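You operate a simulated robot arm through the tools that you are given. There is no shell and no other tool. Be economical: measure what you need, move in short steps, check, and stop when the job is done.

Carry out the task below with a simulated two-armed robot. There is one attempt and no reset: what you move stays moved.

## Task
Line the flap carton, carry it to the drawer table, fold its flaps shut and lower the white bar.
Fine: use the liner that lies on the table; the carton stands under the white bar.
Where things are to end (x, y in the base frame): flap carton within 5 cm of [88, -3].

Only the result counts: the job must be done as asked and must still hold three seconds after the hand-in. Knocking over, shifting, dropping, spilling or breaking anything else fails it. Flat cloth is picked up by pressing the open fingertips on it (5 to 10 N) and closing them slowly along it; thin cloth reads only 2 to 8 mm in the jaws.

## Robot
Two 7-joint arms with fingered hands on one trunk, on a base that drives. Base frame: it is fixed to the floor where the robot stands at the start and does not move with it; the origin is under the middle of the robot, x ahead of it, y to its left, z up; the surface under the hand at the start is at about z = 76. Units: cm, rad, N and s.
The left shoulder is at the start at [7, 17.2, 135.2], the right one opposite. Places, roughly: back flap [120, 80, 80]; flap carton [125, 75, 50]; flap carton inside [140, 70, 60]; front flap [150, 50, 70]; top of the drawer table [70, -30, 80]; white bar [110, -10, 110]. Payload 5 kg a hand.
The TCP of each hand is the grasp point between the finger pads, 4.3 cm short of the fingertips. In the tool frame z runs along the fingers and y along their closing line. Largest opening 14.4 cm; the body of the gripper starts 5 cm behind the TCP. The gripper is a hand of 5 fingers: y runs from the thumb to the fingers, the wrist lies at [-2.1, -12.4, -22.1] in the tool frame, and closing takes about 1.5 s.
Orientation is that of the tool frame in the base frame, as a unit quaternion [w, x, y, z]. With the fingers straight down and the wrist toward the robot, the tool's x, y and z point along [0, 1, 0], [1, 0, 0] and [0, 0, -1] of the base frame.

## Interface
- The arms move only by the tool play_rows. It takes "left_motion", "right_motion" or both (then of equal length, played together; a hand with none holds still); each is a list of rows, each a list of 3 entries, a list of its own where there are three numbers: the shift along the tool's x, y, z in units of 30 mm (1.0 is 30 mm), then the turn, a rotation vector about the tool's x, y, z in units of 4 degrees (1.0 is 4 degrees), then the gripper command, from -1 (fully open) to 1 (shut), values between in proportion. In form: [[[tx, ty, tz], [rx, ry, rz], hand], ...]. A call has 1 to 20 rows; each row shifts and turns the commanded pose from where the row before left it, along the tool's axes as they then stand. A call with a number of a shift or a turn outside -1 to 1 is refused whole. Rows are played at 5 a second. More than 5 cm and 0.15 rad between two rows, or a gripper value outside its range, and nothing of the call is played. Where a pose cannot be reached the arm comes as near as it can. A force on the tool above 90 N (or 10 N above the force at the start of the call, whichever is more), or a blocked arm, ends the call early, and 0.2 s more pass. Each finger travels about 4.5 cm/s and halts on what it meets, pressing with about 24 N; the grip force reading is that of the motor and also rises with nothing between the fingers. The clock runs only during rows and for 0.2 s after the last one: add rows that do not move to give the fingers time. It gives the time, the measured TCP pose, the force on the tool (base axes), the opening and the grip force at its end, in the units of the frame above (readings bear some noise), with the torque about the TCP (base axes, N m) and any sound that the robot's microphone picked up.
- Cameras (640 x 400 px; columns grow to the right, rows downward): "scene" is now at [12.28, -4.27, 157.93]; the picture's right is [-0.51, -0.86, 0.00], its down [-0.55, 0.32, -0.77] and it looks along [0.66, -0.39, -0.64] (base axes); focal length 214 px, centre (320, 200). "left" rides on the left gripper at [-8.6, -10.8, -16.8] in its tool frame; the picture's right is [-0.80, -0.28, 0.53], its down [0.54, -0.73, 0.42] and it looks along [0.27, 0.63, 0.73] (tool axes); focal length 275 px, centre (320, 200). "right" rides on the right gripper at [8.6, -10.8, -16.8] in its tool frame; the picture's right is [-0.80, 0.28, -0.53], its down [-0.54, -0.73, 0.42] and it looks along [-0.27, 0.63, 0.73] (tool axes); focal length 275 px, centre (320, 200).
- camera(camera): a new picture of that camera. It takes no simulated time.
- slide_trunk(by): slides the trunk up (or, below 0, down) by that many cm; the arms and the scene camera ride with it, the base frame stays. It gives what a move gives, with no picture.
- roll_base(legs): drives the robot by 1 to 6 legs, each [ahead, left, turn to the left] in cm, cm and rad, along the robot's own axes; the way and the turn of a leg run together, so that a leg with both is an arc; at most 150 cm and 3.142 rad a leg. The arms and the cameras ride along, it lands a little off, and it stops where it bumps. It gives what a move gives.
- grasp_type(shape, hand): the hand has 5 fingers and takes this shape, open, in about a second: jaw (thumb against the fingers, like two jaws); tri (thumb and two fingers); tip (a fingertip pinch); poke (one finger out to press); point (the index stretched); flat (the hand flat); cup (the hand cupped); fist (a fist). The gripper value then closes the fingers along that shape, each until it touches; the sizes above hold for jaw. It gives what a move gives, with no picture.
- turn_head(pan, tilt): turns the head with the scene camera to pan (to the left, within 1.501 rad either way) and tilt (down, from -0.506 to 1.204), counted from straight ahead of the robot. It gives what a move gives.
- probe_pixels(camera, pixels): there is no depth. For up to 12 entries [column, row, z] of the newest picture of that camera ("zoom" is the newest enlarged one), the place [x, y] in the base frame at which the ray of that pixel passes the height z, good to about 0.3 cm. It takes no simulated time.
- enlarge(camera, box): a new picture of the part [left, top, right, bottom] of that camera's present view, enlarged. It takes no simulated time.
- close_job(): hands the job in; it is judged then, once.

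Keep the steps short. Do not move on a guess: measure, check each grasp and each placing, and mend mistakes. In all there are 80 turns and 62 pictures (those below and enlarged ones count). Leave the grippers open and the arms clear of the work at the hand-in unless told otherwise, and finish with a single line.

The tools are called after ">>>" by a JSON object that holds its "method" and its "body". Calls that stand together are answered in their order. play_rows: Moves the arms, as the interface text tells. Its arguments: {"type":"object","properties":{"left_motion":{"type":"array","items":{"type":"array"}},"right_motion":{"type":"array","items":{"type":"array"}}},"required":[]} The other tools are called the same way: slide_trunk (by) slides the trunk up or down; grasp_type (shape, hand) gives the hand a shape; roll_base (legs) drives the base; turn_head (pan, tilt) turns the head that bears the scene camera; camera (camera) takes a picture; probe_pixels (camera, pixels) gives the place at which the rays of pixels pass given heights; enlarge (camera, box) takes an enlarged picture of a part of a camera's view; close_job () hands the job in.

At the start:

```text
t: 0.0
left_eef_pos: [69.5, 16.0, 138.47]
left_orientation: [0.0, 0.707, 0.707, 0.0]
left_ft_force: [0.3, 0.7, 0.0]
left_torque: [0.01, -0.01, 0.01]
left_opening: 14.36
left_grasp_force: 0.1
left_shape: jaw
right_eef_pos: [68.97, -41.03, 132.78]
right_orientation: [0.0, 0.707, 0.707, 0.0]
right_ft_force: [0.0, 0.3, -0.1]
right_torque: [0.02, 0.02, 0.01]
right_opening: 14.36
right_grasp_force: 0.1
right_shape: jaw
trunk travel left (down, up): [-45.0, 49.0]
robot x, y, heading: [0.24, 0.02, -0.0]
head pan, tilt: [-0.534, 0.693]
```

scene: 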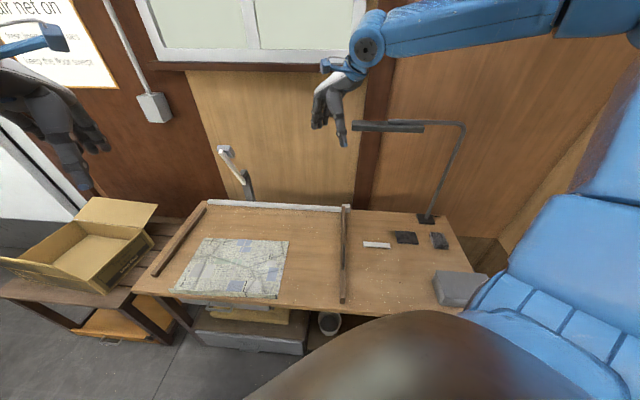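
right: 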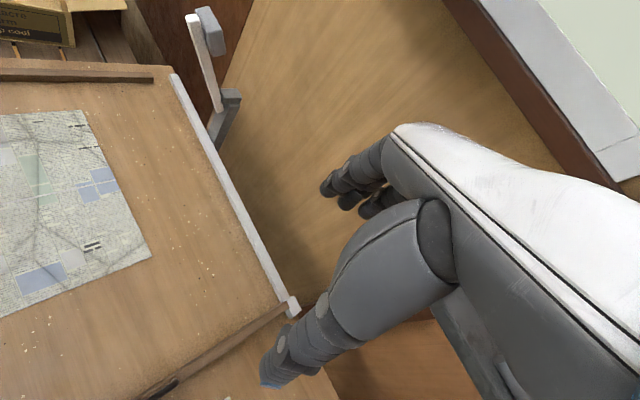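
left: 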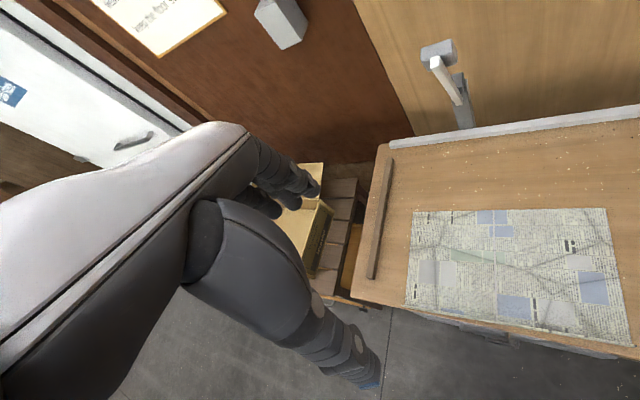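

I see the liner (newspaper) on the table, the carton on the low bench to the left, and a white lever at about (228,160). I'll look closer at the lever and the carton first.

>>> {"method": "enlarge", "body": {"camera": "scene", "box": [160, 120, 360, 320]}}

>>> {"method": "turn_head", "body": {"pan": 0.45, "tilt": 0.6}}

>>> {"method": "camera", "body": {"camera": "scene"}}

```text
2.00 times, centred on (260, 220) of scene
```

zoom: 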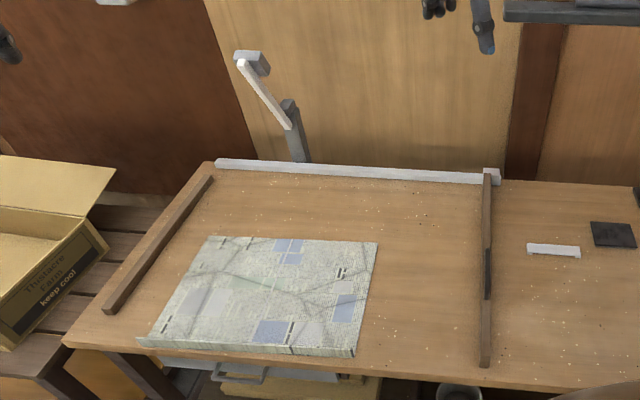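

```text
t: 1.3
left_eef_pos: [69.61, 16.09, 138.5]
left_orientation: [0.001, 0.708, 0.707, 0.0]
left_ft_force: [0.5, 0.0, 0.4]
left_torque: [0.0, 0.0, -0.02]
left_opening: 14.36
left_grasp_force: 0.1
left_shape: jaw
right_eef_pos: [68.99, -41.07, 132.78]
right_orientation: [0.0, 0.707, 0.707, 0.0]
right_ft_force: [0.2, 0.7, -0.8]
right_torque: [0.0, -0.01, -0.01]
right_opening: 14.34
right_grasp_force: 0.0
right_shape: jaw
trunk travel left (down, up): [-45.0, 49.0]
robot x, y, heading: [0.21, -0.12, -0.004]
head pan, tilt: [0.45, 0.6]
```

```text
57 pictures are left
```

scene: 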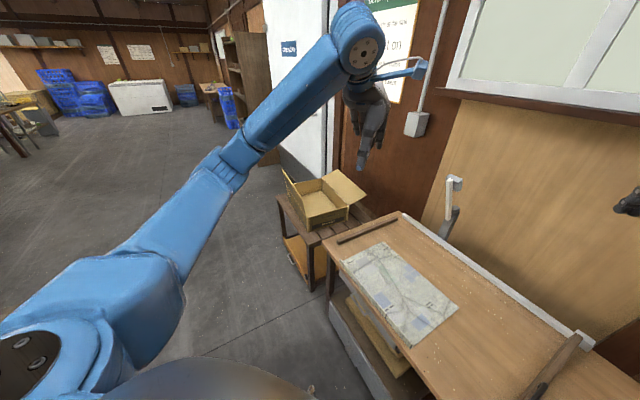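

Now a closer look at the carton and the lever.

>>> {"method": "enlarge", "body": {"camera": "scene", "box": [260, 150, 380, 300]}}

>>> {"method": "enlarge", "body": {"camera": "scene", "box": [410, 150, 490, 250]}}

```text
2.67 times, centred on (320, 225) of scene
```

zoom: 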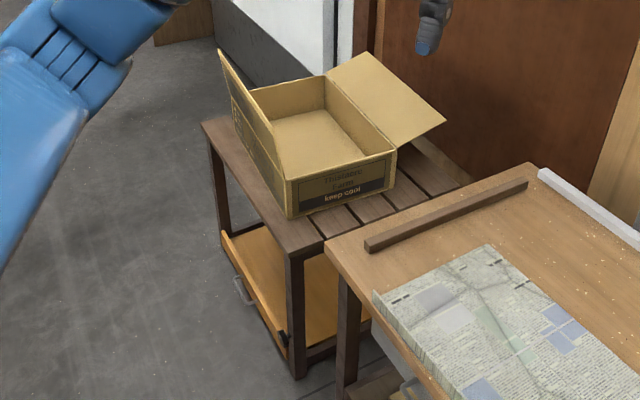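

```text
4.00 times, centred on (450, 200) of scene
```

zoom: 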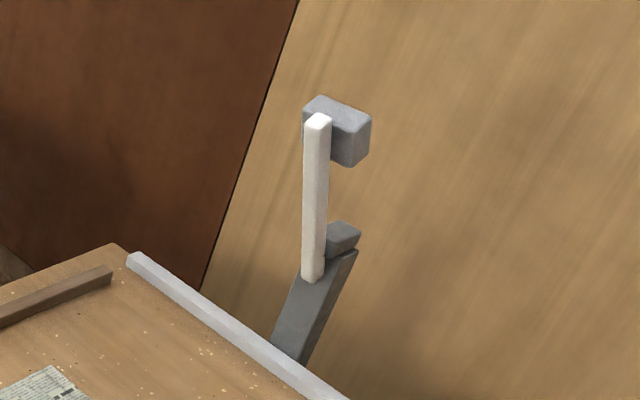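

Triangulate the lever ends: rays from the zoomed scene view and from the right camera's picture, at two heights each. Same for table and liner corners at z≈76.

>>> {"method": "probe_pixels", "body": {"camera": "zoom", "pixels": [[318, 118, 100], [318, 118, 120], [312, 275, 85], [312, 275, 105], [350, 160, 100], [350, 160, 120]]}}

>>> {"method": "probe_pixels", "body": {"camera": "right", "pixels": [[192, 18, 100], [192, 18, 120], [213, 110, 85], [213, 110, 105], [213, 55, 100], [213, 55, 120], [152, 250, 76], [80, 111, 76]]}}

>>> {"method": "probe_pixels", "body": {"camera": "left", "pixels": [[430, 62, 100], [430, 62, 120], [460, 103, 85], [460, 103, 105], [412, 210, 76], [608, 208, 76], [407, 306, 76], [632, 346, 76], [375, 160, 76], [355, 292, 76], [392, 160, 78], [370, 278, 78]]}}

>>> {"method": "probe_pixels", "body": {"camera": "scene", "pixels": [[384, 242, 76], [460, 308, 76], [405, 346, 76], [342, 261, 76], [402, 213, 78], [340, 243, 78], [594, 345, 78], [318, 206, 50], [340, 241, 50], [309, 229, 50], [368, 196, 50]]}}

```text
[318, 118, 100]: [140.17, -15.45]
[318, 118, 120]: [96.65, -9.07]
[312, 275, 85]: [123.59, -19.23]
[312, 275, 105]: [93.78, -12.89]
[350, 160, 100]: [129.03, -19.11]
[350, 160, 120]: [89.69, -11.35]
```

```text
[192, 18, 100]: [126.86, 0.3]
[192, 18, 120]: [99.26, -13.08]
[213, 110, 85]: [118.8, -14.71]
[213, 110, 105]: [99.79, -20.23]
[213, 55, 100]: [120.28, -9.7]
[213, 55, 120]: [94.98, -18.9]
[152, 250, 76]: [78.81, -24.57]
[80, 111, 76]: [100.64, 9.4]
```

```text
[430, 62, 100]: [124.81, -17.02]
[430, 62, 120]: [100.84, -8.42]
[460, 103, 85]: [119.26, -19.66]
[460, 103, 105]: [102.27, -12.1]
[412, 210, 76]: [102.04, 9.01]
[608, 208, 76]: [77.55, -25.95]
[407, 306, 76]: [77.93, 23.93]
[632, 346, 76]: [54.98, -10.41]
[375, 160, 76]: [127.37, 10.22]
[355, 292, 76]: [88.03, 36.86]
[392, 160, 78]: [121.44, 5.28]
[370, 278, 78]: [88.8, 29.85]
```

```text
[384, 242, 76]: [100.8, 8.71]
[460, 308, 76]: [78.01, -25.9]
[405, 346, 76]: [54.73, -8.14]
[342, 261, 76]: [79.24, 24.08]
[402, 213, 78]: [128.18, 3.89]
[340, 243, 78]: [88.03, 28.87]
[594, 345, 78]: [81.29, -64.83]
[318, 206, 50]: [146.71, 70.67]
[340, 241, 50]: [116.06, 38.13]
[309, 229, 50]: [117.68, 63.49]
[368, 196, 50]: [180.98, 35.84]
```

Lever: pivot ≈(112,-17,93), tip ≈(105.5,-10,116), leaning toward the table front. Table is yawed: back direction b≈(0.83,-0.56), left direction l≈(0.56,0.83). I drive left along the table front and turn square to it so I can measure the carton.

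>>> {"method": "roll_base", "body": {"legs": [[59, 87, 0], [0, 0, -0.59]]}}

>>> {"method": "turn_head", "body": {"pan": 0.1, "tilt": 0.75}}

>>> {"method": "camera", "body": {"camera": "scene"}}

>>> {"method": "camera", "body": {"camera": "left"}}

>>> {"method": "camera", "body": {"camera": "right"}}

```text
t: 8.3
left_eef_pos: [125.47, 62.48, 138.48]
left_orientation: [0.0, 0.883, 0.469, 0.0]
left_ft_force: [0.9, 0.1, 0.4]
left_torque: [-0.03, 0.0, 0.0]
left_opening: 14.35
left_grasp_force: 0.1
left_shape: jaw
right_eef_pos: [92.87, 15.6, 132.93]
right_orientation: [0.0, 0.883, 0.469, 0.0]
right_ft_force: [0.2, -0.5, -0.1]
right_torque: [0.0, 0.02, 0.03]
right_opening: 14.37
right_grasp_force: 0.0
right_shape: jaw
trunk travel left (down, up): [-45.0, 49.0]
robot x, y, heading: [58.92, 88.29, -0.596]
head pan, tilt: [0.45, 0.6]
```

```text
t: 9.2
left_eef_pos: [125.45, 62.5, 138.54]
left_orientation: [-0.001, 0.884, 0.468, -0.001]
left_ft_force: [-0.7, -0.1, 0.6]
left_torque: [0.0, 0.01, -0.01]
left_opening: 14.38
left_grasp_force: 0.0
left_shape: jaw
right_eef_pos: [92.82, 15.61, 132.82]
right_orientation: [0.0, 0.884, 0.468, 0.0]
right_ft_force: [-0.5, -0.3, 0.7]
right_torque: [0.01, 0.01, 0.01]
right_opening: 14.38
right_grasp_force: 0.0
right_shape: jaw
trunk travel left (down, up): [-45.0, 49.0]
robot x, y, heading: [58.84, 87.98, -0.594]
head pan, tilt: [0.099, 0.75]
```

```text
54 pictures are left
```

scene: 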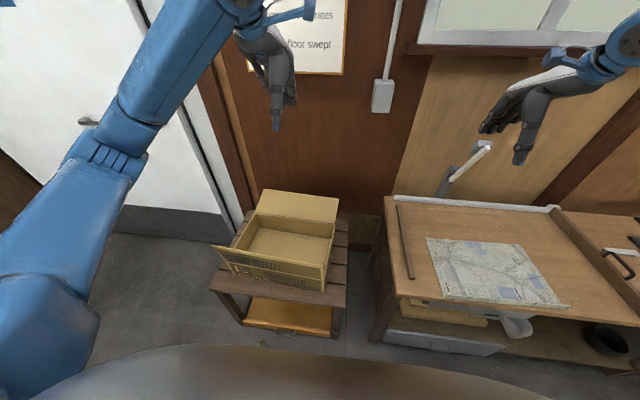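

```text
53 pictures are left
```

left: 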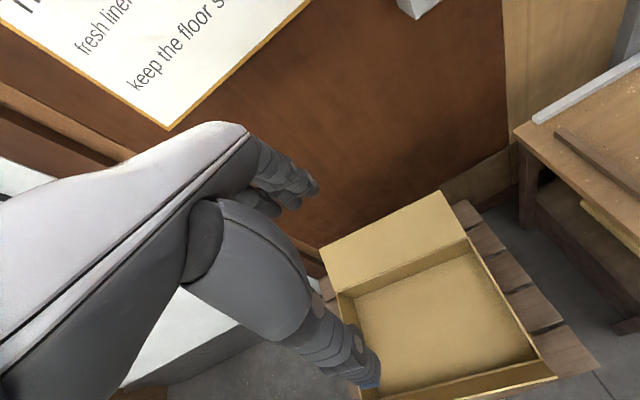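

```text
52 pictures are left
```

right: 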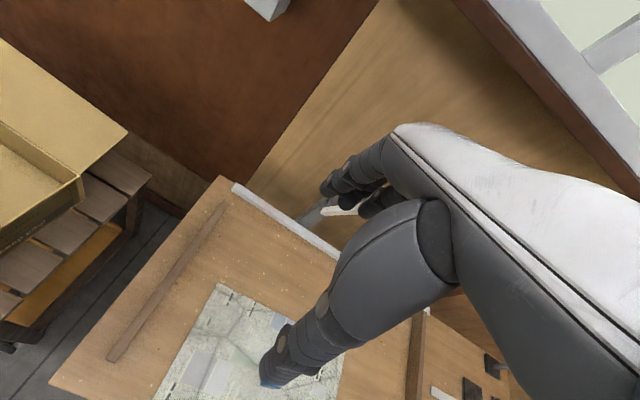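

Now zoom on the carton in the scene view to triangulate with the left camera picture.

>>> {"method": "enlarge", "body": {"camera": "scene", "box": [200, 180, 360, 340]}}

>>> {"method": "enlarge", "body": {"camera": "left", "box": [300, 180, 620, 400]}}

```text
2.50 times, centred on (280, 260) of scene
```

zoom: 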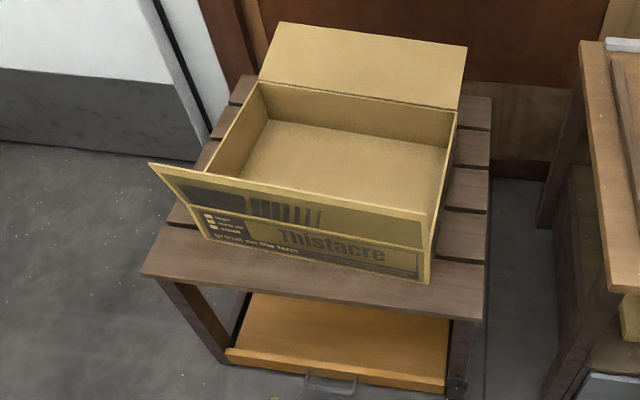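

```text
1.82 times, centred on (460, 290) of left
```

zoom: 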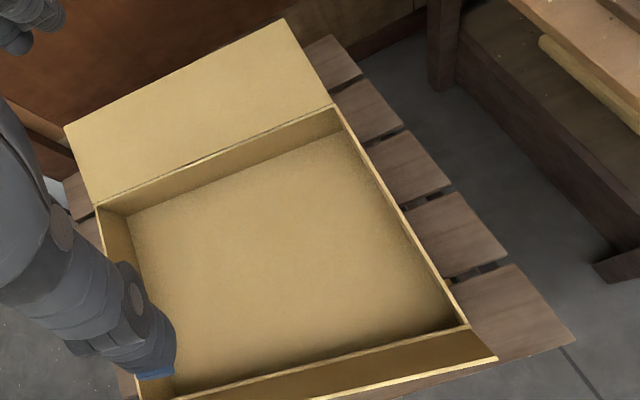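

Probe matching points at two heights to triangulate rim, flaps and bench.

>>> {"method": "probe_pixels", "body": {"camera": "scene", "pixels": [[335.2, 224, 50], [335.2, 224, 70], [256, 212.8, 50], [256, 212.8, 70], [321.6, 280, 50], [321.6, 280, 70], [338.8, 198.8, 50], [338.8, 198.8, 70], [322.8, 266, 50], [322.8, 266, 70], [346.8, 308, 40], [346.8, 308, 60]]}}

>>> {"method": "probe_pixels", "body": {"camera": "zoom", "pixels": [[336, 107, 50], [336, 107, 70], [97, 205, 50], [97, 205, 70], [469, 326, 50], [469, 326, 70], [285, 20, 50], [285, 20, 70], [497, 360, 50], [497, 360, 70], [576, 343, 40], [576, 343, 60]]}}

>>> {"method": "probe_pixels", "body": {"camera": "scene", "pixels": [[324.8, 293.6, 45], [324.8, 293.6, 50], [234.8, 274.8, 45], [234.8, 274.8, 50], [228, 261.2, 55], [228, 261.2, 60], [212, 245.2, 60], [212, 245.2, 70], [264.4, 188.8, 60], [264.4, 188.8, 70], [208.8, 288.8, 45], [208.8, 288.8, 50]]}}

```text
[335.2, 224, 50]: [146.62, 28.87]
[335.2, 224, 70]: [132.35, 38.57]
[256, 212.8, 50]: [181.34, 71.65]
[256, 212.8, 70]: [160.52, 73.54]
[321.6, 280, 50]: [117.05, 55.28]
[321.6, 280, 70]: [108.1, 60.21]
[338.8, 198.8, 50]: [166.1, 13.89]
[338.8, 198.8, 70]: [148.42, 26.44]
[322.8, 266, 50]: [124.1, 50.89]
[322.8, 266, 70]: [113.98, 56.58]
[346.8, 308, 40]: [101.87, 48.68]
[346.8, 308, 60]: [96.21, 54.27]
```

```text
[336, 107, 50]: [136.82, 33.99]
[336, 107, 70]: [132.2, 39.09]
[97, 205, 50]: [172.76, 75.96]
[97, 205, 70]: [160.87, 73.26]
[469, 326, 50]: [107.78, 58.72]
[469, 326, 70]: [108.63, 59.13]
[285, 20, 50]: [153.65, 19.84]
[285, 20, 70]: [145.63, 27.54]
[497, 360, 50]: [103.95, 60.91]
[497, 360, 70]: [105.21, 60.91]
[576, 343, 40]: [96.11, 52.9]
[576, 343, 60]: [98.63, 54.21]
```

```text
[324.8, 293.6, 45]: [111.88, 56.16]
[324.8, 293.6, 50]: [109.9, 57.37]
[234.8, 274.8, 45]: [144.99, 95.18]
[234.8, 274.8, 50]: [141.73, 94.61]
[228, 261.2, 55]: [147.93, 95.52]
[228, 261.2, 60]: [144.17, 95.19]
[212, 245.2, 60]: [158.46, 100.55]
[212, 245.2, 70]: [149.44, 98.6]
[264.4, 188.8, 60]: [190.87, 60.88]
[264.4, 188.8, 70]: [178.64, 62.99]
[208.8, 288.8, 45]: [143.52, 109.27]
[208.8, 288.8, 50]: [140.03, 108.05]
```

Triangulated: carton rim z≈70, base z≈55, centre ≈(134.5,66.6), 45×32×15 cm, long axis ≈50.6°; back flap leans out 22° above level, front flap nearly upright. The liner (42×28) matches its floor. I'll pick the liner by its back corners with both hands. Drive back to the right, in front of the liner.

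>>> {"method": "roll_base", "body": {"legs": [[0, -62.5, 0]]}}

>>> {"method": "turn_head", "body": {"pan": 0.0, "tilt": 0.85}}

>>> {"method": "camera", "body": {"camera": "scene"}}

```text
t: 12.7
left_eef_pos: [90.94, 11.48, 138.43]
left_orientation: [0.0, 0.883, 0.47, 0.0]
left_ft_force: [0.4, 0.4, -0.3]
left_torque: [-0.02, 0.04, -0.01]
left_opening: 14.35
left_grasp_force: 0.0
left_shape: jaw
right_eef_pos: [58.47, -35.65, 132.88]
right_orientation: [0.0, 0.882, 0.471, 0.0]
right_ft_force: [-0.2, 0.3, -0.3]
right_torque: [0.0, 0.02, -0.02]
right_opening: 14.39
right_grasp_force: 0.1
right_shape: jaw
trunk travel left (down, up): [-45.0, 49.0]
robot x, y, heading: [24.39, 37.12, -0.593]
head pan, tilt: [0.099, 0.75]
```

```text
t: 13.3
left_eef_pos: [90.82, 11.34, 138.56]
left_orientation: [0.0, 0.883, 0.47, -0.001]
left_ft_force: [-0.8, -0.6, 0.3]
left_torque: [0.0, 0.02, 0.0]
left_opening: 14.37
left_grasp_force: 0.1
left_shape: jaw
right_eef_pos: [58.42, -35.71, 132.83]
right_orientation: [-0.001, 0.883, 0.47, 0.001]
right_ft_force: [-0.3, 0.6, 0.2]
right_torque: [0.01, -0.01, -0.02]
right_opening: 14.35
right_grasp_force: 0.0
right_shape: jaw
trunk travel left (down, up): [-45.0, 49.0]
robot x, y, heading: [24.05, 37.04, -0.595]
head pan, tilt: [0.0, 0.85]
```

```text
49 pictures are left
```

scene: 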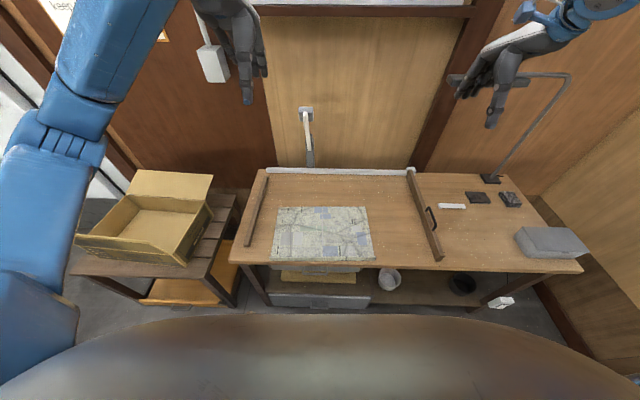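

Zoom on the liner for exact corners.

>>> {"method": "enlarge", "body": {"camera": "scene", "box": [250, 190, 400, 280]}}

>>> {"method": "probe_pixels", "body": {"camera": "scene", "pixels": [[277, 207, 76], [364, 207, 76], [374, 260, 76], [271, 258, 76]]}}

```text
4.27 times, centred on (325, 235) of scene
```

zoom: 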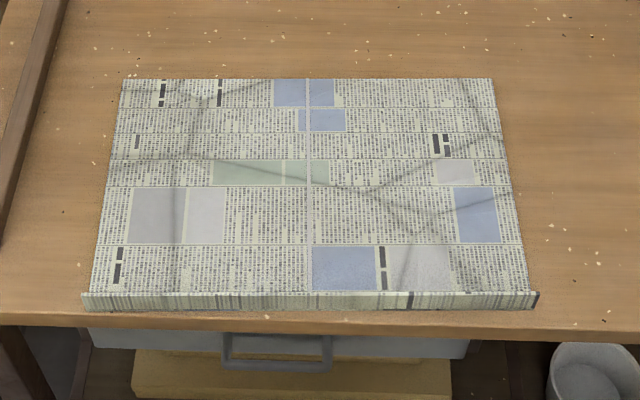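

```text
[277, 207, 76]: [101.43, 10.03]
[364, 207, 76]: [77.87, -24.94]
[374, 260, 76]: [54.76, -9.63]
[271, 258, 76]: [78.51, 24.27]
```

The front edge of the liner has an upright lip (zoom rows 292–310), an ideal thing to pinch. Measure it and the table edge.

>>> {"method": "probe_pixels", "body": {"camera": "zoom", "pixels": [[86, 310, 76], [535, 310, 76], [82, 292, 78], [540, 291, 78], [310, 310, 76], [310, 329, 76], [122, 80, 76], [493, 79, 76]]}}

>>> {"method": "camera", "body": {"camera": "left"}}

```text
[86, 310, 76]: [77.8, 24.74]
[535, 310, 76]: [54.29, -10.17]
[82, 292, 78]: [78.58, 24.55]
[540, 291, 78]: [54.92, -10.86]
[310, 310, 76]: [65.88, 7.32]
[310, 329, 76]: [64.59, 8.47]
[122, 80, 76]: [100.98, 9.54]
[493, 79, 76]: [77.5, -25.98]
```

```text
47 pictures are left
```

left: 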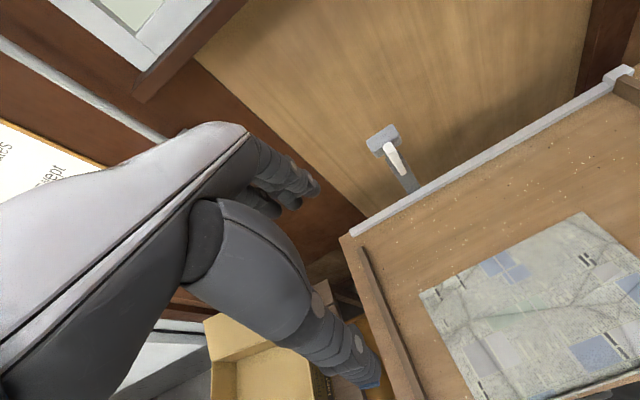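

Lip at robot-frame ahead 51.5 cm, spanning 19.9 left to 22.1 right. Move both hands above it (z≈90), fingers half closed, points 4 cm in from each end.

>>> {"method": "play_rows", "body": {"left_motion": [[[0, -0.357, 0.952], [0, 0, 0], 0.1], [[0, -0.357, 0.952], [0, 0, 0], 0.1], [[0, -0.357, 0.952], [0, 0, 0], 0.1], [[0, -0.357, 0.952], [0, 0, 0], 0.1], [[0, -0.357, 0.952], [0, 0, 0], 0.1], [[0, -0.357, 0.952], [0, 0, 0], 0.1], [[0, -0.357, 0.952], [0, 0, 0], 0.1], [[0, -0.357, 0.952], [0, 0, 0], 0.1], [[0, -0.357, 0.952], [0, 0, 0], 0.1], [[0, -0.357, 0.952], [0, 0, 0], 0.1], [[0, -0.357, 0.952], [0, 0, 0], 0.1], [[0, -0.357, 0.952], [0, 0, 0], 0.1], [[0, -0.357, 0.952], [0, 0, 0], 0.1], [[0, -0.357, 0.952], [0, 0, 0], 0.1], [[0, -0.357, 0.952], [0, 0, 0], 0.1], [[0, -0.357, 0.952], [0, 0, 0], 0.1], [[0, -0.357, 0.952], [0, 0, 0], 0.1], [[0, 0, 0], [0, 0, 0], 0.1]], "right_motion": [[[0.451, -0.347, 0.84], [0, 0, 0], 0.1], [[0.451, -0.347, 0.84], [0, 0, 0], 0.1], [[0.451, -0.347, 0.84], [0, 0, 0], 0.1], [[0.451, -0.347, 0.84], [0, 0, 0], 0.1], [[0.451, -0.347, 0.84], [0, 0, 0], 0.1], [[0.451, -0.347, 0.84], [0, 0, 0], 0.1], [[0.451, -0.347, 0.84], [0, 0, 0], 0.1], [[0.451, -0.347, 0.84], [0, 0, 0], 0.1], [[0.451, -0.347, 0.84], [0, 0, 0], 0.1], [[0.451, -0.347, 0.84], [0, 0, 0], 0.1], [[0.451, -0.347, 0.84], [0, 0, 0], 0.1], [[0.451, -0.347, 0.84], [0, 0, 0], 0.1], [[0.451, -0.347, 0.84], [0, 0, 0], 0.1], [[0.451, -0.347, 0.84], [0, 0, 0], 0.1], [[0.451, -0.347, 0.84], [0, 0, 0], 0.1], [[0.451, -0.347, 0.84], [0, 0, 0], 0.1], [[0.451, -0.347, 0.84], [0, 0, 0], 0.1], [[0, 0, 0], [0, 0, 0], 0.1]]}}

>>> {"method": "camera", "body": {"camera": "scene"}}

>>> {"method": "camera", "body": {"camera": "left"}}

```text
t: 17.1
left_eef_pos: [75.8, 21.51, 89.84]
left_orientation: [0.0, 0.882, 0.471, 0.001]
left_ft_force: [0.4, -0.4, 0.3]
left_torque: [0.03, 0.03, 0.01]
left_opening: 6.52
left_grasp_force: 0.0
left_shape: jaw
right_eef_pos: [55.49, -8.73, 92.83]
right_orientation: [0.0, 0.883, 0.47, -0.001]
right_ft_force: [1.4, 0.4, 0.1]
right_torque: [-0.02, 0.02, 0.0]
right_opening: 6.51
right_grasp_force: 0.1
right_shape: jaw
right hand out of reach, approached as far as the arm can: row 16, 17
trunk travel left (down, up): [-45.0, 49.0]
robot x, y, heading: [24.39, 36.89, -0.594]
head pan, tilt: [0.0, 0.85]
```

```text
46 pictures are left
```

scene: 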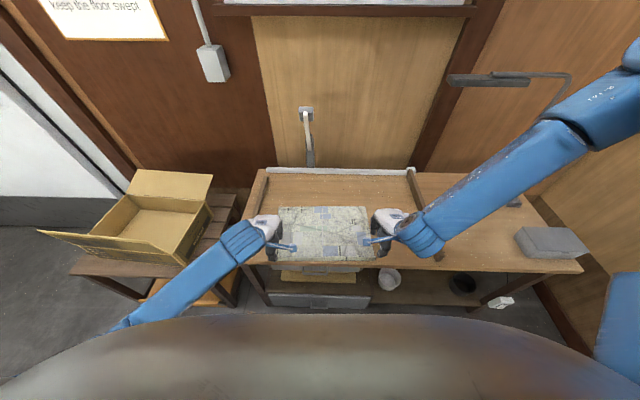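

```text
45 pictures are left
```

left: 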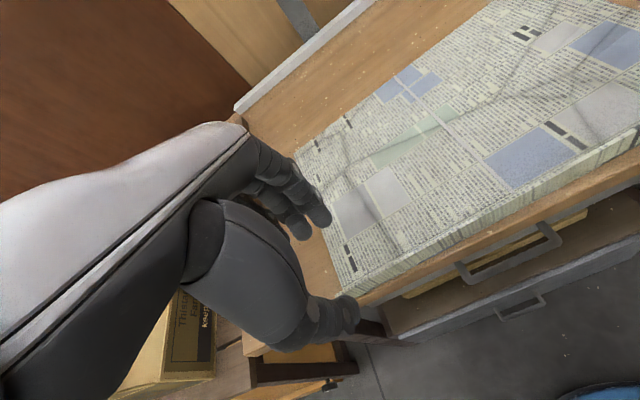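

Left is on station; the right arm stopped 3 cm high and 2 cm outward at a reach limit. Lower the trunk 6 cm (left tips to ≈79.5, still above the lip), then correct the right hand.

>>> {"method": "slide_trunk", "body": {"by": -6}}

>>> {"method": "play_rows", "body": {"right_motion": [[[0.2, 0, 0], [0, 0, 0], 0.1], [[0.2, 0, 0], [0, 0, 0], 0.1], [[0.2, 0, 0.2], [0, 0, 0], 0.1], [[0.2, 0, 0.2], [0, 0, 0], 0.1], [[0, 0, 0], [0, 0, 0], 0.1]]}}

```text
t: 18.1
left_eef_pos: [75.8, 21.44, 84.02]
left_orientation: [0.0, 0.883, 0.47, -0.001]
left_ft_force: [0.4, -0.3, 0.1]
left_torque: [-0.01, -0.02, -0.01]
left_opening: 6.53
left_grasp_force: 0.1
left_shape: jaw
right_eef_pos: [55.4, -8.73, 87.02]
right_orientation: [-0.001, 0.882, 0.471, 0.0]
right_ft_force: [-0.6, 0.1, 0.3]
right_torque: [-0.04, 0.0, -0.05]
right_opening: 6.51
right_grasp_force: 0.1
right_shape: jaw
trunk travel left (down, up): [-39.0, 55.0]
robot x, y, heading: [24.23, 37.11, -0.595]
head pan, tilt: [0.0, 0.85]
```

```text
t: 19.3
left_eef_pos: [75.63, 21.38, 83.83]
left_orientation: [0.0, 0.883, 0.47, 0.0]
left_ft_force: [-0.2, -0.5, 0.7]
left_torque: [0.05, 0.01, 0.02]
left_opening: 6.51
left_grasp_force: 0.1
left_shape: jaw
right_eef_pos: [55.93, -8.25, 87.53]
right_orientation: [-0.001, 0.882, 0.471, 0.0]
right_ft_force: [0.0, 0.0, -0.6]
right_torque: [0.02, 0.02, 0.03]
right_opening: 6.5
right_grasp_force: 0.1
right_shape: jaw
right hand out of reach, approached as far as the arm can: row 1, 2, 3, 4
trunk travel left (down, up): [-39.0, 55.0]
robot x, y, heading: [24.28, 36.84, -0.593]
head pan, tilt: [0.0, 0.85]
```

Right arm still at its limit – too folded. I'll raise the trunk, back the base 14 cm, and extend the hands again.

>>> {"method": "slide_trunk", "body": {"by": 6}}

>>> {"method": "roll_base", "body": {"legs": [[-14, 0, 0]]}}

>>> {"method": "play_rows", "body": {"left_motion": [[[0, 0.8, 0], [0, 0, 0], 0.1], [[0, 0.8, 0], [0, 0, 0], 0.1], [[0, 0.8, 0], [0, 0, 0], 0.1], [[0, 0.8, 0], [0, 0, 0], 0.1], [[0, 0.8, 0], [0, 0, 0], 0.1], [[0, 0.67, 0], [0, 0, 0], 0.1], [[0, 0, 0], [0, 0, 0], 0.1]], "right_motion": [[[0, 0.8, 0], [0, 0, 0], 0.1], [[0, 0.8, 0], [0, 0, 0], 0.1], [[0.1, 0.8, 0.2], [0, 0, 0], 0.1], [[0.2, 0.8, 0.3], [0, 0, 0], 0.1], [[0.2, 0.8, 0.3], [0, 0, 0], 0.1], [[0.2, 0.67, 0.3], [0, 0, 0], 0.1], [[0, 0, 0], [0, 0, 0], 0.1]]}}

```text
t: 20.3
left_eef_pos: [75.6, 21.35, 89.96]
left_orientation: [-0.001, 0.882, 0.47, 0.0]
left_ft_force: [0.0, -0.5, -0.2]
left_torque: [-0.01, -0.03, 0.02]
left_opening: 6.48
left_grasp_force: 0.0
left_shape: jaw
right_eef_pos: [55.93, -8.08, 93.52]
right_orientation: [-0.002, 0.883, 0.469, 0.001]
right_ft_force: [-0.5, -0.3, -0.1]
right_torque: [0.0, 0.01, -0.02]
right_opening: 6.5
right_grasp_force: 0.1
right_shape: jaw
trunk travel left (down, up): [-45.0, 49.0]
robot x, y, heading: [24.17, 36.83, -0.593]
head pan, tilt: [0.0, 0.85]
```

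```text
t: 21.7
left_eef_pos: [64.17, 29.14, 89.85]
left_orientation: [-0.001, 0.883, 0.47, -0.001]
left_ft_force: [0.0, -0.3, 0.0]
left_torque: [0.03, 0.0, -0.01]
left_opening: 6.49
left_grasp_force: 0.0
left_shape: jaw
right_eef_pos: [44.54, -0.49, 93.56]
right_orientation: [-0.003, 0.882, 0.47, 0.001]
right_ft_force: [0.8, 0.4, 0.2]
right_torque: [-0.01, 0.02, 0.01]
right_opening: 6.53
right_grasp_force: 0.0
right_shape: jaw
trunk travel left (down, up): [-45.0, 49.0]
robot x, y, heading: [12.51, 44.58, -0.595]
head pan, tilt: [0.0, 0.85]
```

```text
t: 23.3
left_eef_pos: [75.63, 21.35, 90.01]
left_orientation: [0.0, 0.882, 0.471, 0.0]
left_ft_force: [0.3, 0.5, -0.6]
left_torque: [0.02, 0.0, -0.01]
left_opening: 6.54
left_grasp_force: 0.1
left_shape: jaw
right_eef_pos: [55.4, -8.48, 93.45]
right_orientation: [-0.001, 0.882, 0.472, 0.001]
right_ft_force: [0.4, 0.0, 0.0]
right_torque: [-0.01, 0.01, 0.0]
right_opening: 6.52
right_grasp_force: 0.1
right_shape: jaw
right hand out of reach, approached as far as the arm can: row 4, 5, 6
trunk travel left (down, up): [-45.0, 49.0]
robot x, y, heading: [12.78, 44.58, -0.593]
head pan, tilt: [0.0, 0.85]
```

Still the same limit on the right arm, so it's a wrist limit, not distance. I'll yaw the right hand ~20° so its forearm may come more from the right, then retry the shift.

>>> {"method": "play_rows", "body": {"right_motion": [[[0, 0, 0], [0, 0, -1], 0.1], [[0, 0, 0], [0, 0, -1], 0.1], [[0, 0, 0], [0, 0, -1], 0.1], [[0, 0, 0], [0, 0, -1], 0.1], [[0, 0, 0], [0, 0, -1], 0.1], [[0.3, 0, 0.3], [0, 0, 0], 0.1], [[0.3, 0, 0.3], [0, 0, 0], 0.1], [[0.2, 0, 0.3], [0, 0, 0], 0.1], [[0, 0, 0], [0, 0, 0], 0.1]]}}

>>> {"method": "camera", "body": {"camera": "scene"}}

```text
t: 25.3
left_eef_pos: [75.78, 21.43, 89.97]
left_orientation: [0.0, 0.882, 0.47, 0.0]
left_ft_force: [-0.1, -0.2, -0.3]
left_torque: [0.0, 0.03, 0.01]
left_opening: 6.54
left_grasp_force: 0.0
left_shape: jaw
right_eef_pos: [55.35, -6.4, 91.58]
right_orientation: [-0.001, 0.786, 0.618, 0.002]
right_ft_force: [-0.7, 0.0, -0.2]
right_torque: [0.03, 0.03, -0.02]
right_opening: 6.49
right_grasp_force: 0.0
right_shape: jaw
right hand out of reach, approached as far as the arm can: row 8
trunk travel left (down, up): [-45.0, 49.0]
robot x, y, heading: [12.44, 44.45, -0.587]
head pan, tilt: [0.0, 0.85]
```

```text
44 pictures are left
```

scene: 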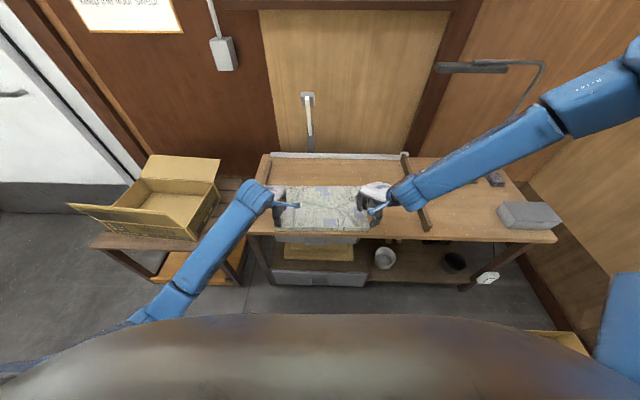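

Yaw helps, but a better fix: raise both hands ~27 cm (the pose where the right arm was free), undo the yaw, then lower with the trunk instead of the arm.

>>> {"method": "play_rows", "body": {"left_motion": [[[0, 0, -1], [0, 0, 0], 0.1], [[0, 0, -1], [0, 0, 0], 0.1], [[0, 0, -1], [0, 0, 0], 0.1], [[0, 0, -1], [0, 0, 0], 0.1], [[0, 0, -1], [0, 0, 0], 0.1], [[0, 0, -1], [0, 0, 0], 0.1], [[0, 0, -1], [0, 0, 0], 0.1], [[0, 0, -1], [0, 0, 0], 0.1], [[0, 0, -1], [0, 0, 0], 0.1], [[0, 0, 0], [0, 0, 0], 0.1], [[0, 0, 0], [0, 0, 0], 0.1]], "right_motion": [[[0, 0, -1], [0, 0, 0], 0.1], [[0, 0, -1], [0, 0, 0], 0.1], [[0, 0, -1], [0, 0, 0], 0.1], [[0, 0, -1], [0, 0, 1], 0.1], [[0, 0, -1], [0, 0, 1], 0.1], [[0, 0, -1], [0, 0, 1], 0.1], [[0, 0, -1], [0, 0, 1], 0.1], [[0, 0, -1], [0, 0, 1], 0.1], [[0, 0, -0.47], [0, 0, 0], 0.1], [[0.08, 0.41, 0], [0, 0, 0], 0.1], [[0, 0, 0], [0, 0, 0], 0.1]]}}

```text
t: 27.7
left_eef_pos: [75.7, 21.58, 117.01]
left_orientation: [0.0, 0.882, 0.472, 0.0]
left_ft_force: [-0.3, -1.3, 0.5]
left_torque: [0.01, 0.0, 0.0]
left_opening: 6.54
left_grasp_force: 0.0
left_shape: jaw
right_eef_pos: [56.47, -6.88, 117.04]
right_orientation: [-0.001, 0.882, 0.471, -0.001]
right_ft_force: [-0.4, 0.7, -0.2]
right_torque: [0.01, 0.0, 0.02]
right_opening: 6.5
right_grasp_force: 0.1
right_shape: jaw
trunk travel left (down, up): [-45.0, 49.0]
robot x, y, heading: [12.6, 44.5, -0.594]
head pan, tilt: [0.0, 0.85]
```

Both on target. Lower the trunk 33 cm (tips to ≈79.7) and check.

>>> {"method": "slide_trunk", "body": {"by": -33}}

>>> {"method": "camera", "body": {"camera": "right"}}

>>> {"method": "camera", "body": {"camera": "left"}}

```text
t: 30.9
left_eef_pos: [75.72, 21.53, 84.1]
left_orientation: [0.0, 0.882, 0.471, 0.001]
left_ft_force: [0.3, -0.3, -0.5]
left_torque: [-0.03, 0.0, -0.01]
left_opening: 6.52
left_grasp_force: 0.0
left_shape: jaw
right_eef_pos: [56.44, -6.94, 84.08]
right_orientation: [-0.001, 0.883, 0.47, 0.0]
right_ft_force: [0.1, -0.4, 0.3]
right_torque: [-0.01, 0.0, -0.02]
right_opening: 6.52
right_grasp_force: 0.1
right_shape: jaw
trunk travel left (down, up): [-12.0, 82.0]
robot x, y, heading: [12.72, 44.75, -0.593]
head pan, tilt: [0.0, 0.85]
```

```text
43 pictures are left
```

right: 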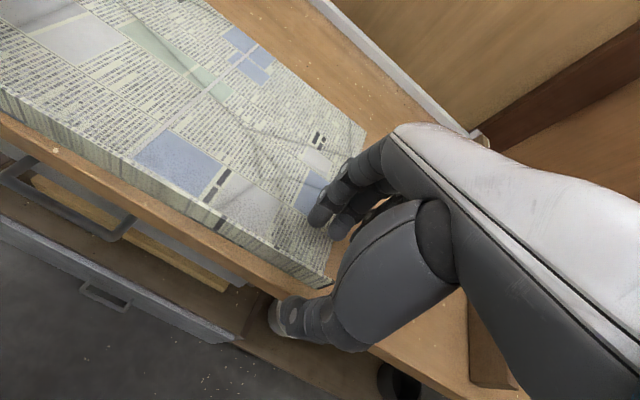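

```text
42 pictures are left
```

left: 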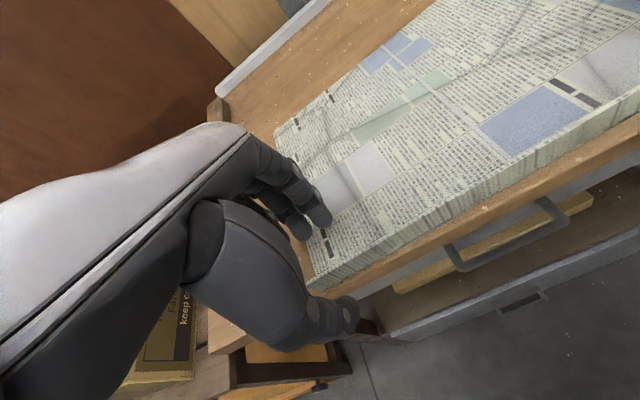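

The lip is between thumb and fingers on both hands. Lower gently until tips touch.

>>> {"method": "play_rows", "body": {"left_motion": [[[0, 0, 0.4], [0, 0, 0], 0.1], [[0, 0, 0.3], [0, 0, 0], 0.1], [[0, 0, 0.2], [0, 0, 0], 0.1], [[0, 0, 0.15], [0, 0, 0], 0.1], [[0, 0, 0], [0, 0, 0], 0.1]], "right_motion": [[[0, 0, 0.4], [0, 0, 0], 0.1], [[0, 0, 0.3], [0, 0, 0], 0.1], [[0, 0, 0.2], [0, 0, 0], 0.1], [[0, 0, 0.15], [0, 0, 0], 0.1], [[0, 0, 0], [0, 0, 0], 0.1]]}}

```text
t: 32.1
left_eef_pos: [75.65, 21.53, 80.79]
left_orientation: [-0.001, 0.882, 0.471, 0.0]
left_ft_force: [-0.4, -0.1, -0.4]
left_torque: [0.0, -0.02, -0.04]
left_opening: 6.5
left_grasp_force: 0.0
left_shape: jaw
right_eef_pos: [56.31, -6.95, 80.89]
right_orientation: [0.0, 0.882, 0.471, 0.0]
right_ft_force: [-0.5, 0.7, 0.1]
right_torque: [0.02, 0.03, 0.0]
right_opening: 6.51
right_grasp_force: 0.1
right_shape: jaw
trunk travel left (down, up): [-12.0, 82.0]
robot x, y, heading: [12.55, 44.73, -0.591]
head pan, tilt: [0.0, 0.85]
```

No contact yet; a few more millimetres.

>>> {"method": "play_rows", "body": {"left_motion": [[[0, 0, 0.07], [0, 0, 0], 0.1], [[0, 0, 0.07], [0, 0, 0], 0.1], [[0, 0, 0], [0, 0, 0], 0.1]], "right_motion": [[[0, 0, 0.07], [0, 0, 0], 0.1], [[0, 0, 0.07], [0, 0, 0], 0.1], [[0, 0, 0], [0, 0, 0], 0.1]]}}

```text
t: 32.9
left_eef_pos: [75.57, 21.54, 80.83]
left_orientation: [0.002, 0.882, 0.471, 0.001]
left_ft_force: [1.4, 0.0, 17.8]
left_torque: [-0.52, -0.7, 0.07]
left_opening: 6.6
left_grasp_force: 0.1
left_shape: jaw
right_eef_pos: [56.36, -6.88, 80.74]
right_orientation: [0.001, 0.882, 0.471, 0.002]
right_ft_force: [0.0, -2.7, 15.2]
right_torque: [-0.36, -0.65, -0.09]
right_opening: 6.6
right_grasp_force: 0.0
right_shape: jaw
trunk travel left (down, up): [-12.0, 82.0]
robot x, y, heading: [13.02, 44.7, -0.591]
head pan, tilt: [0.0, 0.85]
```

Contact at 15–18 N, a bit much. Ease up ~2 mm and close slowly.

>>> {"method": "play_rows", "body": {"left_motion": [[[0, 0, -0.06], [0, 0, 0], 0.1], [[0, 0, 0], [0, 0, 0], 0.2], [[0, 0, 0], [0, 0, 0], 0.3], [[0, 0, 0], [0, 0, 0], 0.4], [[0, 0, 0], [0, 0, 0], 0.5], [[0, 0, 0], [0, 0, 0], 0.6], [[0, 0, 0], [0, 0, 0], 0.7], [[0, 0, 0], [0, 0, 0], 0.8], [[0, 0, 0], [0, 0, 0], 0.9], [[0, 0, 0], [0, 0, 0], 1], [[0, 0, 0], [0, 0, 0], 1], [[0, 0, 0], [0, 0, 0], 1], [[0, 0, 0], [0, 0, 0], 1]], "right_motion": [[[0, 0, -0.06], [0, 0, 0], 0.1], [[0, 0, 0], [0, 0, 0], 0.2], [[0, 0, 0], [0, 0, 0], 0.3], [[0, 0, 0], [0, 0, 0], 0.4], [[0, 0, 0], [0, 0, 0], 0.5], [[0, 0, 0], [0, 0, 0], 0.6], [[0, 0, 0], [0, 0, 0], 0.7], [[0, 0, 0], [0, 0, 0], 0.8], [[0, 0, 0], [0, 0, 0], 0.9], [[0, 0, 0], [0, 0, 0], 1], [[0, 0, 0], [0, 0, 0], 1], [[0, 0, 0], [0, 0, 0], 1], [[0, 0, 0], [0, 0, 0], 1]]}}

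>>> {"method": "camera", "body": {"camera": "right"}}

```text
t: 35.7
left_eef_pos: [75.37, 21.59, 80.61]
left_orientation: [-0.001, 0.883, 0.47, 0.0]
left_ft_force: [-5.7, 2.2, 10.7]
left_torque: [0.09, 0.0, -0.21]
left_opening: 1.78
left_grasp_force: 23.6
left_shape: jaw
right_eef_pos: [56.41, -6.71, 80.77]
right_orientation: [-0.001, 0.882, 0.471, 0.0]
right_ft_force: [-0.6, 1.8, 8.8]
right_torque: [0.01, -0.11, 0.08]
right_opening: 0.4
right_grasp_force: 24.3
right_shape: jaw
trunk travel left (down, up): [-12.0, 82.0]
robot x, y, heading: [12.67, 44.51, -0.595]
head pan, tilt: [0.0, 0.85]
```

```text
41 pictures are left
```

right: 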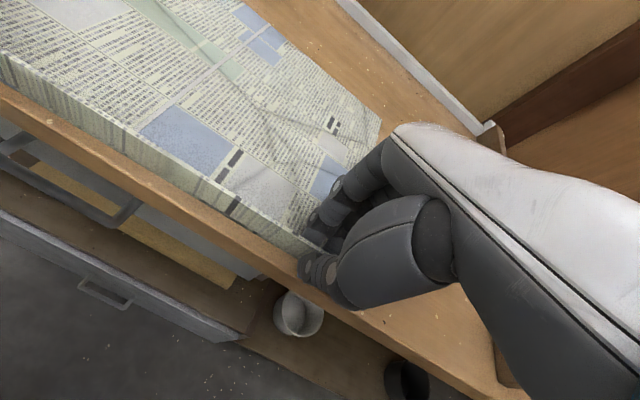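

Right reads 4 mm (cloth held). Left reads 17.8 mm – look.

>>> {"method": "enlarge", "body": {"camera": "left", "box": [220, 130, 460, 350]}}

```text
1.82 times, centred on (340, 240) of left
```

zoom: 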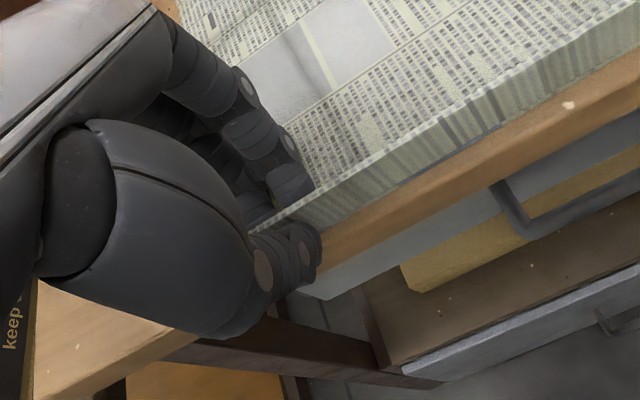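

Left thumb seems caught on the table's edge. Re-open left slightly, rise 4 mm, and close again.

>>> {"method": "play_rows", "body": {"left_motion": [[[0, 0, 0], [0, 0, 0], 0.5], [[0, 0, -0.05], [0, 0, 0], 0.5], [[0, 0, -0.1], [0, 0, 0], 0.5], [[0, 0.1, 0], [0, 0, 0], 0.5], [[0, 0, 0], [0, 0, 0], 0.6], [[0, 0, 0], [0, 0, 0], 0.7], [[0, 0, 0], [0, 0, 0], 0.8], [[0, 0, 0], [0, 0, 0], 0.9], [[0, 0, 0], [0, 0, 0], 1], [[0, 0, 0], [0, 0, 0], 1], [[0, 0, 0], [0, 0, 0], 1], [[0, 0, 0], [0, 0, 0], 1]]}}

>>> {"method": "enlarge", "body": {"camera": "left", "box": [220, 130, 460, 350]}}

```text
t: 38.3
left_eef_pos: [75.93, 21.35, 81.14]
left_orientation: [0.0, 0.882, 0.471, 0.0]
left_ft_force: [-0.2, -0.3, -1.0]
left_torque: [0.02, -0.05, -0.11]
left_opening: 0.02
left_grasp_force: 24.5
left_shape: jaw
right_eef_pos: [56.48, -6.99, 80.68]
right_orientation: [-0.001, 0.882, 0.472, 0.0]
right_ft_force: [-3.3, 0.0, 6.9]
right_torque: [0.02, -0.03, 0.09]
right_opening: 0.38
right_grasp_force: 23.9
right_shape: jaw
trunk travel left (down, up): [-12.0, 82.0]
robot x, y, heading: [12.45, 44.79, -0.591]
head pan, tilt: [0.0, 0.85]
```

```text
1.82 times, centred on (340, 240) of left
```

zoom: 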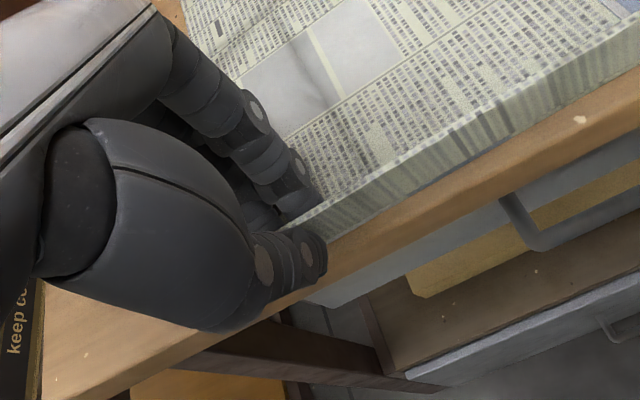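

0.02 cm: left closed on nothing. Open to 4 cm, lift, shift 6 mm back (so the thumb is over the table), lower to contact.

>>> {"method": "play_rows", "body": {"left_motion": [[[0, 0, 0], [0, 0, 0], 0.42], [[0, 0, 0], [0, 0, 0], 0.42], [[0, 0, -0.5], [0, 0, 0], 0.42], [[0, 0.2, 0], [0, 0, 0], 0.42], [[0, 0, 0.3], [0, 0, 0], 0.42], [[0, 0, 0.2], [0, 0, 0], 0.42], [[0, 0, 0.08], [0, 0, 0], 0.42], [[0, 0, 0.05], [0, 0, 0], 0.42], [[0, 0, 0], [0, 0, 0], 0.42]]}}

```text
t: 40.3
left_eef_pos: [76.29, 21.08, 80.87]
left_orientation: [0.001, 0.882, 0.471, 0.0]
left_ft_force: [1.2, 0.7, 3.5]
left_torque: [-0.1, -0.08, 0.07]
left_opening: 4.17
left_grasp_force: 0.1
left_shape: jaw
right_eef_pos: [56.39, -6.94, 80.83]
right_orientation: [-0.001, 0.882, 0.471, 0.0]
right_ft_force: [0.2, -0.5, 6.0]
right_torque: [-0.02, -0.1, 0.09]
right_opening: 0.37
right_grasp_force: 24.3
right_shape: jaw
trunk travel left (down, up): [-12.0, 82.0]
robot x, y, heading: [12.66, 44.52, -0.589]
head pan, tilt: [0.0, 0.85]
```

3.5 N contact. Press slightly more and close slowly.

>>> {"method": "play_rows", "body": {"left_motion": [[[0, 0, 0.06], [0, 0, 0], 0.42], [[0, 0, 0], [0, 0, 0], 0.5], [[0, 0, 0], [0, 0, 0], 0.58], [[0, 0, 0], [0, 0, 0], 0.66], [[0, 0, 0], [0, 0, 0], 0.74], [[0, 0, 0], [0, 0, 0], 0.82], [[0, 0, 0], [0, 0, 0], 0.9], [[0, 0, 0], [0, 0, 0], 1], [[0, 0, 0], [0, 0, 0], 1], [[0, 0, 0], [0, 0, 0], 1], [[0, 0, 0], [0, 0, 0], 1]]}}

>>> {"method": "enlarge", "body": {"camera": "left", "box": [220, 130, 460, 350]}}

```text
t: 42.7
left_eef_pos: [76.22, 21.12, 80.66]
left_orientation: [0.001, 0.883, 0.47, 0.0]
left_ft_force: [-2.1, -0.2, 30.8]
left_torque: [-1.06, -0.74, 0.13]
left_opening: 1.86
left_grasp_force: 24.1
left_shape: jaw
right_eef_pos: [56.29, -6.94, 80.76]
right_orientation: [0.0, 0.882, 0.471, 0.001]
right_ft_force: [0.8, 2.2, -4.6]
right_torque: [0.04, -0.01, 0.09]
right_opening: 0.36
right_grasp_force: 23.8
right_shape: jaw
trunk travel left (down, up): [-12.0, 82.0]
robot x, y, heading: [12.73, 44.68, -0.591]
head pan, tilt: [0.0, 0.85]
```

```text
1.82 times, centred on (340, 240) of left
```

zoom: 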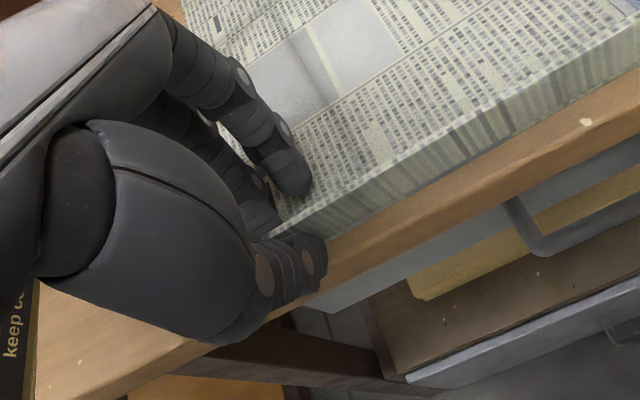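

Jammed at 31 N downward (tips dig in as they close). Ease up 1–2 mm at a time with the grip kept closing.

>>> {"method": "play_rows", "body": {"left_motion": [[[0, 0, -0.03], [0, 0, 0], 1], [[0, 0, -0.03], [0, 0, 0], 1], [[0, 0, 0], [0, 0, 0], 1], [[0, 0, 0], [0, 0, 0], 1], [[0, 0, 0], [0, 0, 0], 1]]}}

```text
t: 43.9
left_eef_pos: [76.48, 21.05, 80.71]
left_orientation: [-0.001, 0.882, 0.47, 0.0]
left_ft_force: [-0.8, -0.3, -0.7]
left_torque: [0.01, -0.06, -0.18]
left_opening: 1.62
left_grasp_force: 24.3
left_shape: jaw
right_eef_pos: [56.32, -7.06, 80.81]
right_orientation: [-0.001, 0.882, 0.471, 0.001]
right_ft_force: [0.3, -0.9, 5.1]
right_torque: [-0.04, -0.11, 0.03]
right_opening: 0.39
right_grasp_force: 24.0
right_shape: jaw
trunk travel left (down, up): [-12.0, 82.0]
robot x, y, heading: [12.77, 44.45, -0.592]
head pan, tilt: [0.0, 0.85]
```

Force is gone, opening 1.6 cm with full grip: perhaps a fold is held. Test: lift both 3 cm and look.

>>> {"method": "play_rows", "body": {"left_motion": [[[0, 0, -0.1], [0, 0, 0], 1], [[0, 0, -0.2], [0, 0, 0], 1], [[0, 0, -0.3], [0, 0, 0], 1], [[0, 0, -0.4], [0, 0, 0], 1], [[0, 0, 0], [0, 0, 0], 1]], "right_motion": [[[0, 0, -0.1], [0, 0, 0], 1], [[0, 0, -0.2], [0, 0, 0], 1], [[0, 0, -0.3], [0, 0, 0], 1], [[0, 0, -0.4], [0, 0, 0], 1], [[0, 0, 0], [0, 0, 0], 1]]}}

>>> {"method": "camera", "body": {"camera": "left"}}

```text
t: 45.1
left_eef_pos: [76.42, 20.97, 83.74]
left_orientation: [0.0, 0.882, 0.471, 0.0]
left_ft_force: [-2.4, -3.2, -1.4]
left_torque: [-0.07, 0.05, -0.31]
left_opening: 1.59
left_grasp_force: 24.0
left_shape: jaw
right_eef_pos: [56.31, -7.12, 83.75]
right_orientation: [-0.002, 0.882, 0.472, 0.0]
right_ft_force: [2.6, 3.4, -0.2]
right_torque: [0.13, -0.03, 0.12]
right_opening: 0.38
right_grasp_force: 23.4
right_shape: jaw
trunk travel left (down, up): [-12.0, 82.0]
robot x, y, heading: [12.87, 44.81, -0.59]
head pan, tilt: [0.0, 0.85]
```

```text
37 pictures are left
```

left: 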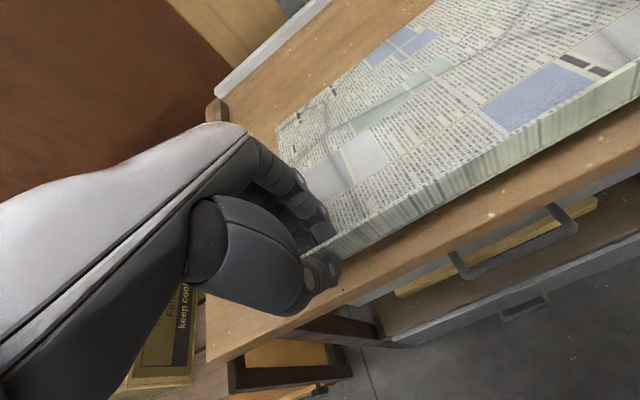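

Both hold (sheet taut between the hands). Slacken slightly and lift to z≈112.

>>> {"method": "play_rows", "body": {"left_motion": [[[-0.1, 0, -0.5], [0, 0, 0], 1], [[0, 0, -0.7], [0, 0, 0], 1], [[0, 0, -0.7], [0, 0, 0], 1], [[0, 0, -0.7], [0, 0, 0], 1], [[0, 0, -0.7], [0, 0, 0], 1], [[0, 0, -0.7], [0, 0, 0], 1], [[0, 0, -0.7], [0, 0, 0], 1], [[0, 0, -0.7], [0, 0, 0], 1], [[0, 0, -0.7], [0, 0, 0], 1], [[0, 0, -0.7], [0, 0, 0], 1], [[0, 0, -0.7], [0, 0, 0], 1], [[0, 0, -0.7], [0, 0, 0], 1], [[0, 0, -0.7], [0, 0, 0], 1], [[0, 0, -0.7], [0, 0, 0], 1], [[0, 0, 0], [0, 0, 0], 1]], "right_motion": [[[0, 0, -0.5], [0, 0, 0], 1], [[0, 0, -0.7], [0, 0, 0], 1], [[0, 0, -0.7], [0, 0, 0], 1], [[0, 0, -0.7], [0, 0, 0], 1], [[0, 0, -0.7], [0, 0, 0], 1], [[0, 0, -0.7], [0, 0, 0], 1], [[0, 0, -0.7], [0, 0, 0], 1], [[0, 0, -0.7], [0, 0, 0], 1], [[0, 0, -0.7], [0, 0, 0], 1], [[0, 0, -0.7], [0, 0, 0], 1], [[0, 0, -0.7], [0, 0, 0], 1], [[0, 0, -0.7], [0, 0, 0], 1], [[0, 0, -0.7], [0, 0, 0], 1], [[0, 0, -0.7], [0, 0, 0], 1], [[0, 0, 0], [0, 0, 0], 1]]}}

>>> {"method": "camera", "body": {"camera": "scene"}}

```text
t: 48.3
left_eef_pos: [76.43, 20.75, 112.47]
left_orientation: [0.0, 0.882, 0.471, -0.001]
left_ft_force: [4.2, 5.1, 0.0]
left_torque: [0.19, -0.16, -0.14]
left_opening: 1.61
left_grasp_force: 24.2
left_shape: jaw
right_eef_pos: [56.36, -7.03, 112.38]
right_orientation: [-0.002, 0.882, 0.471, 0.001]
right_ft_force: [-3.7, -5.6, 0.0]
right_torque: [-0.12, 0.18, 0.07]
right_opening: 0.34
right_grasp_force: 23.6
right_shape: jaw
trunk travel left (down, up): [-12.0, 82.0]
robot x, y, heading: [12.79, 44.6, -0.593]
head pan, tilt: [0.0, 0.85]
```

```text
36 pictures are left
```

scene: 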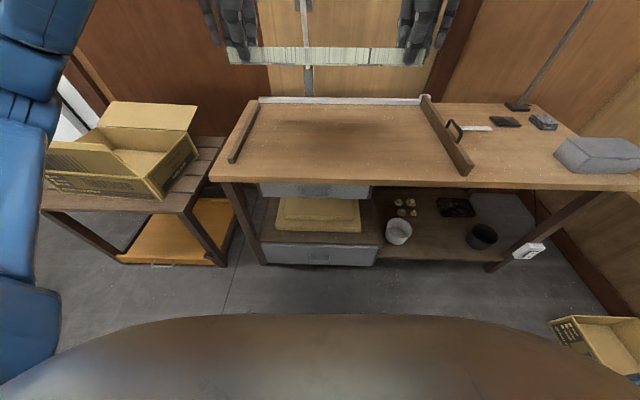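

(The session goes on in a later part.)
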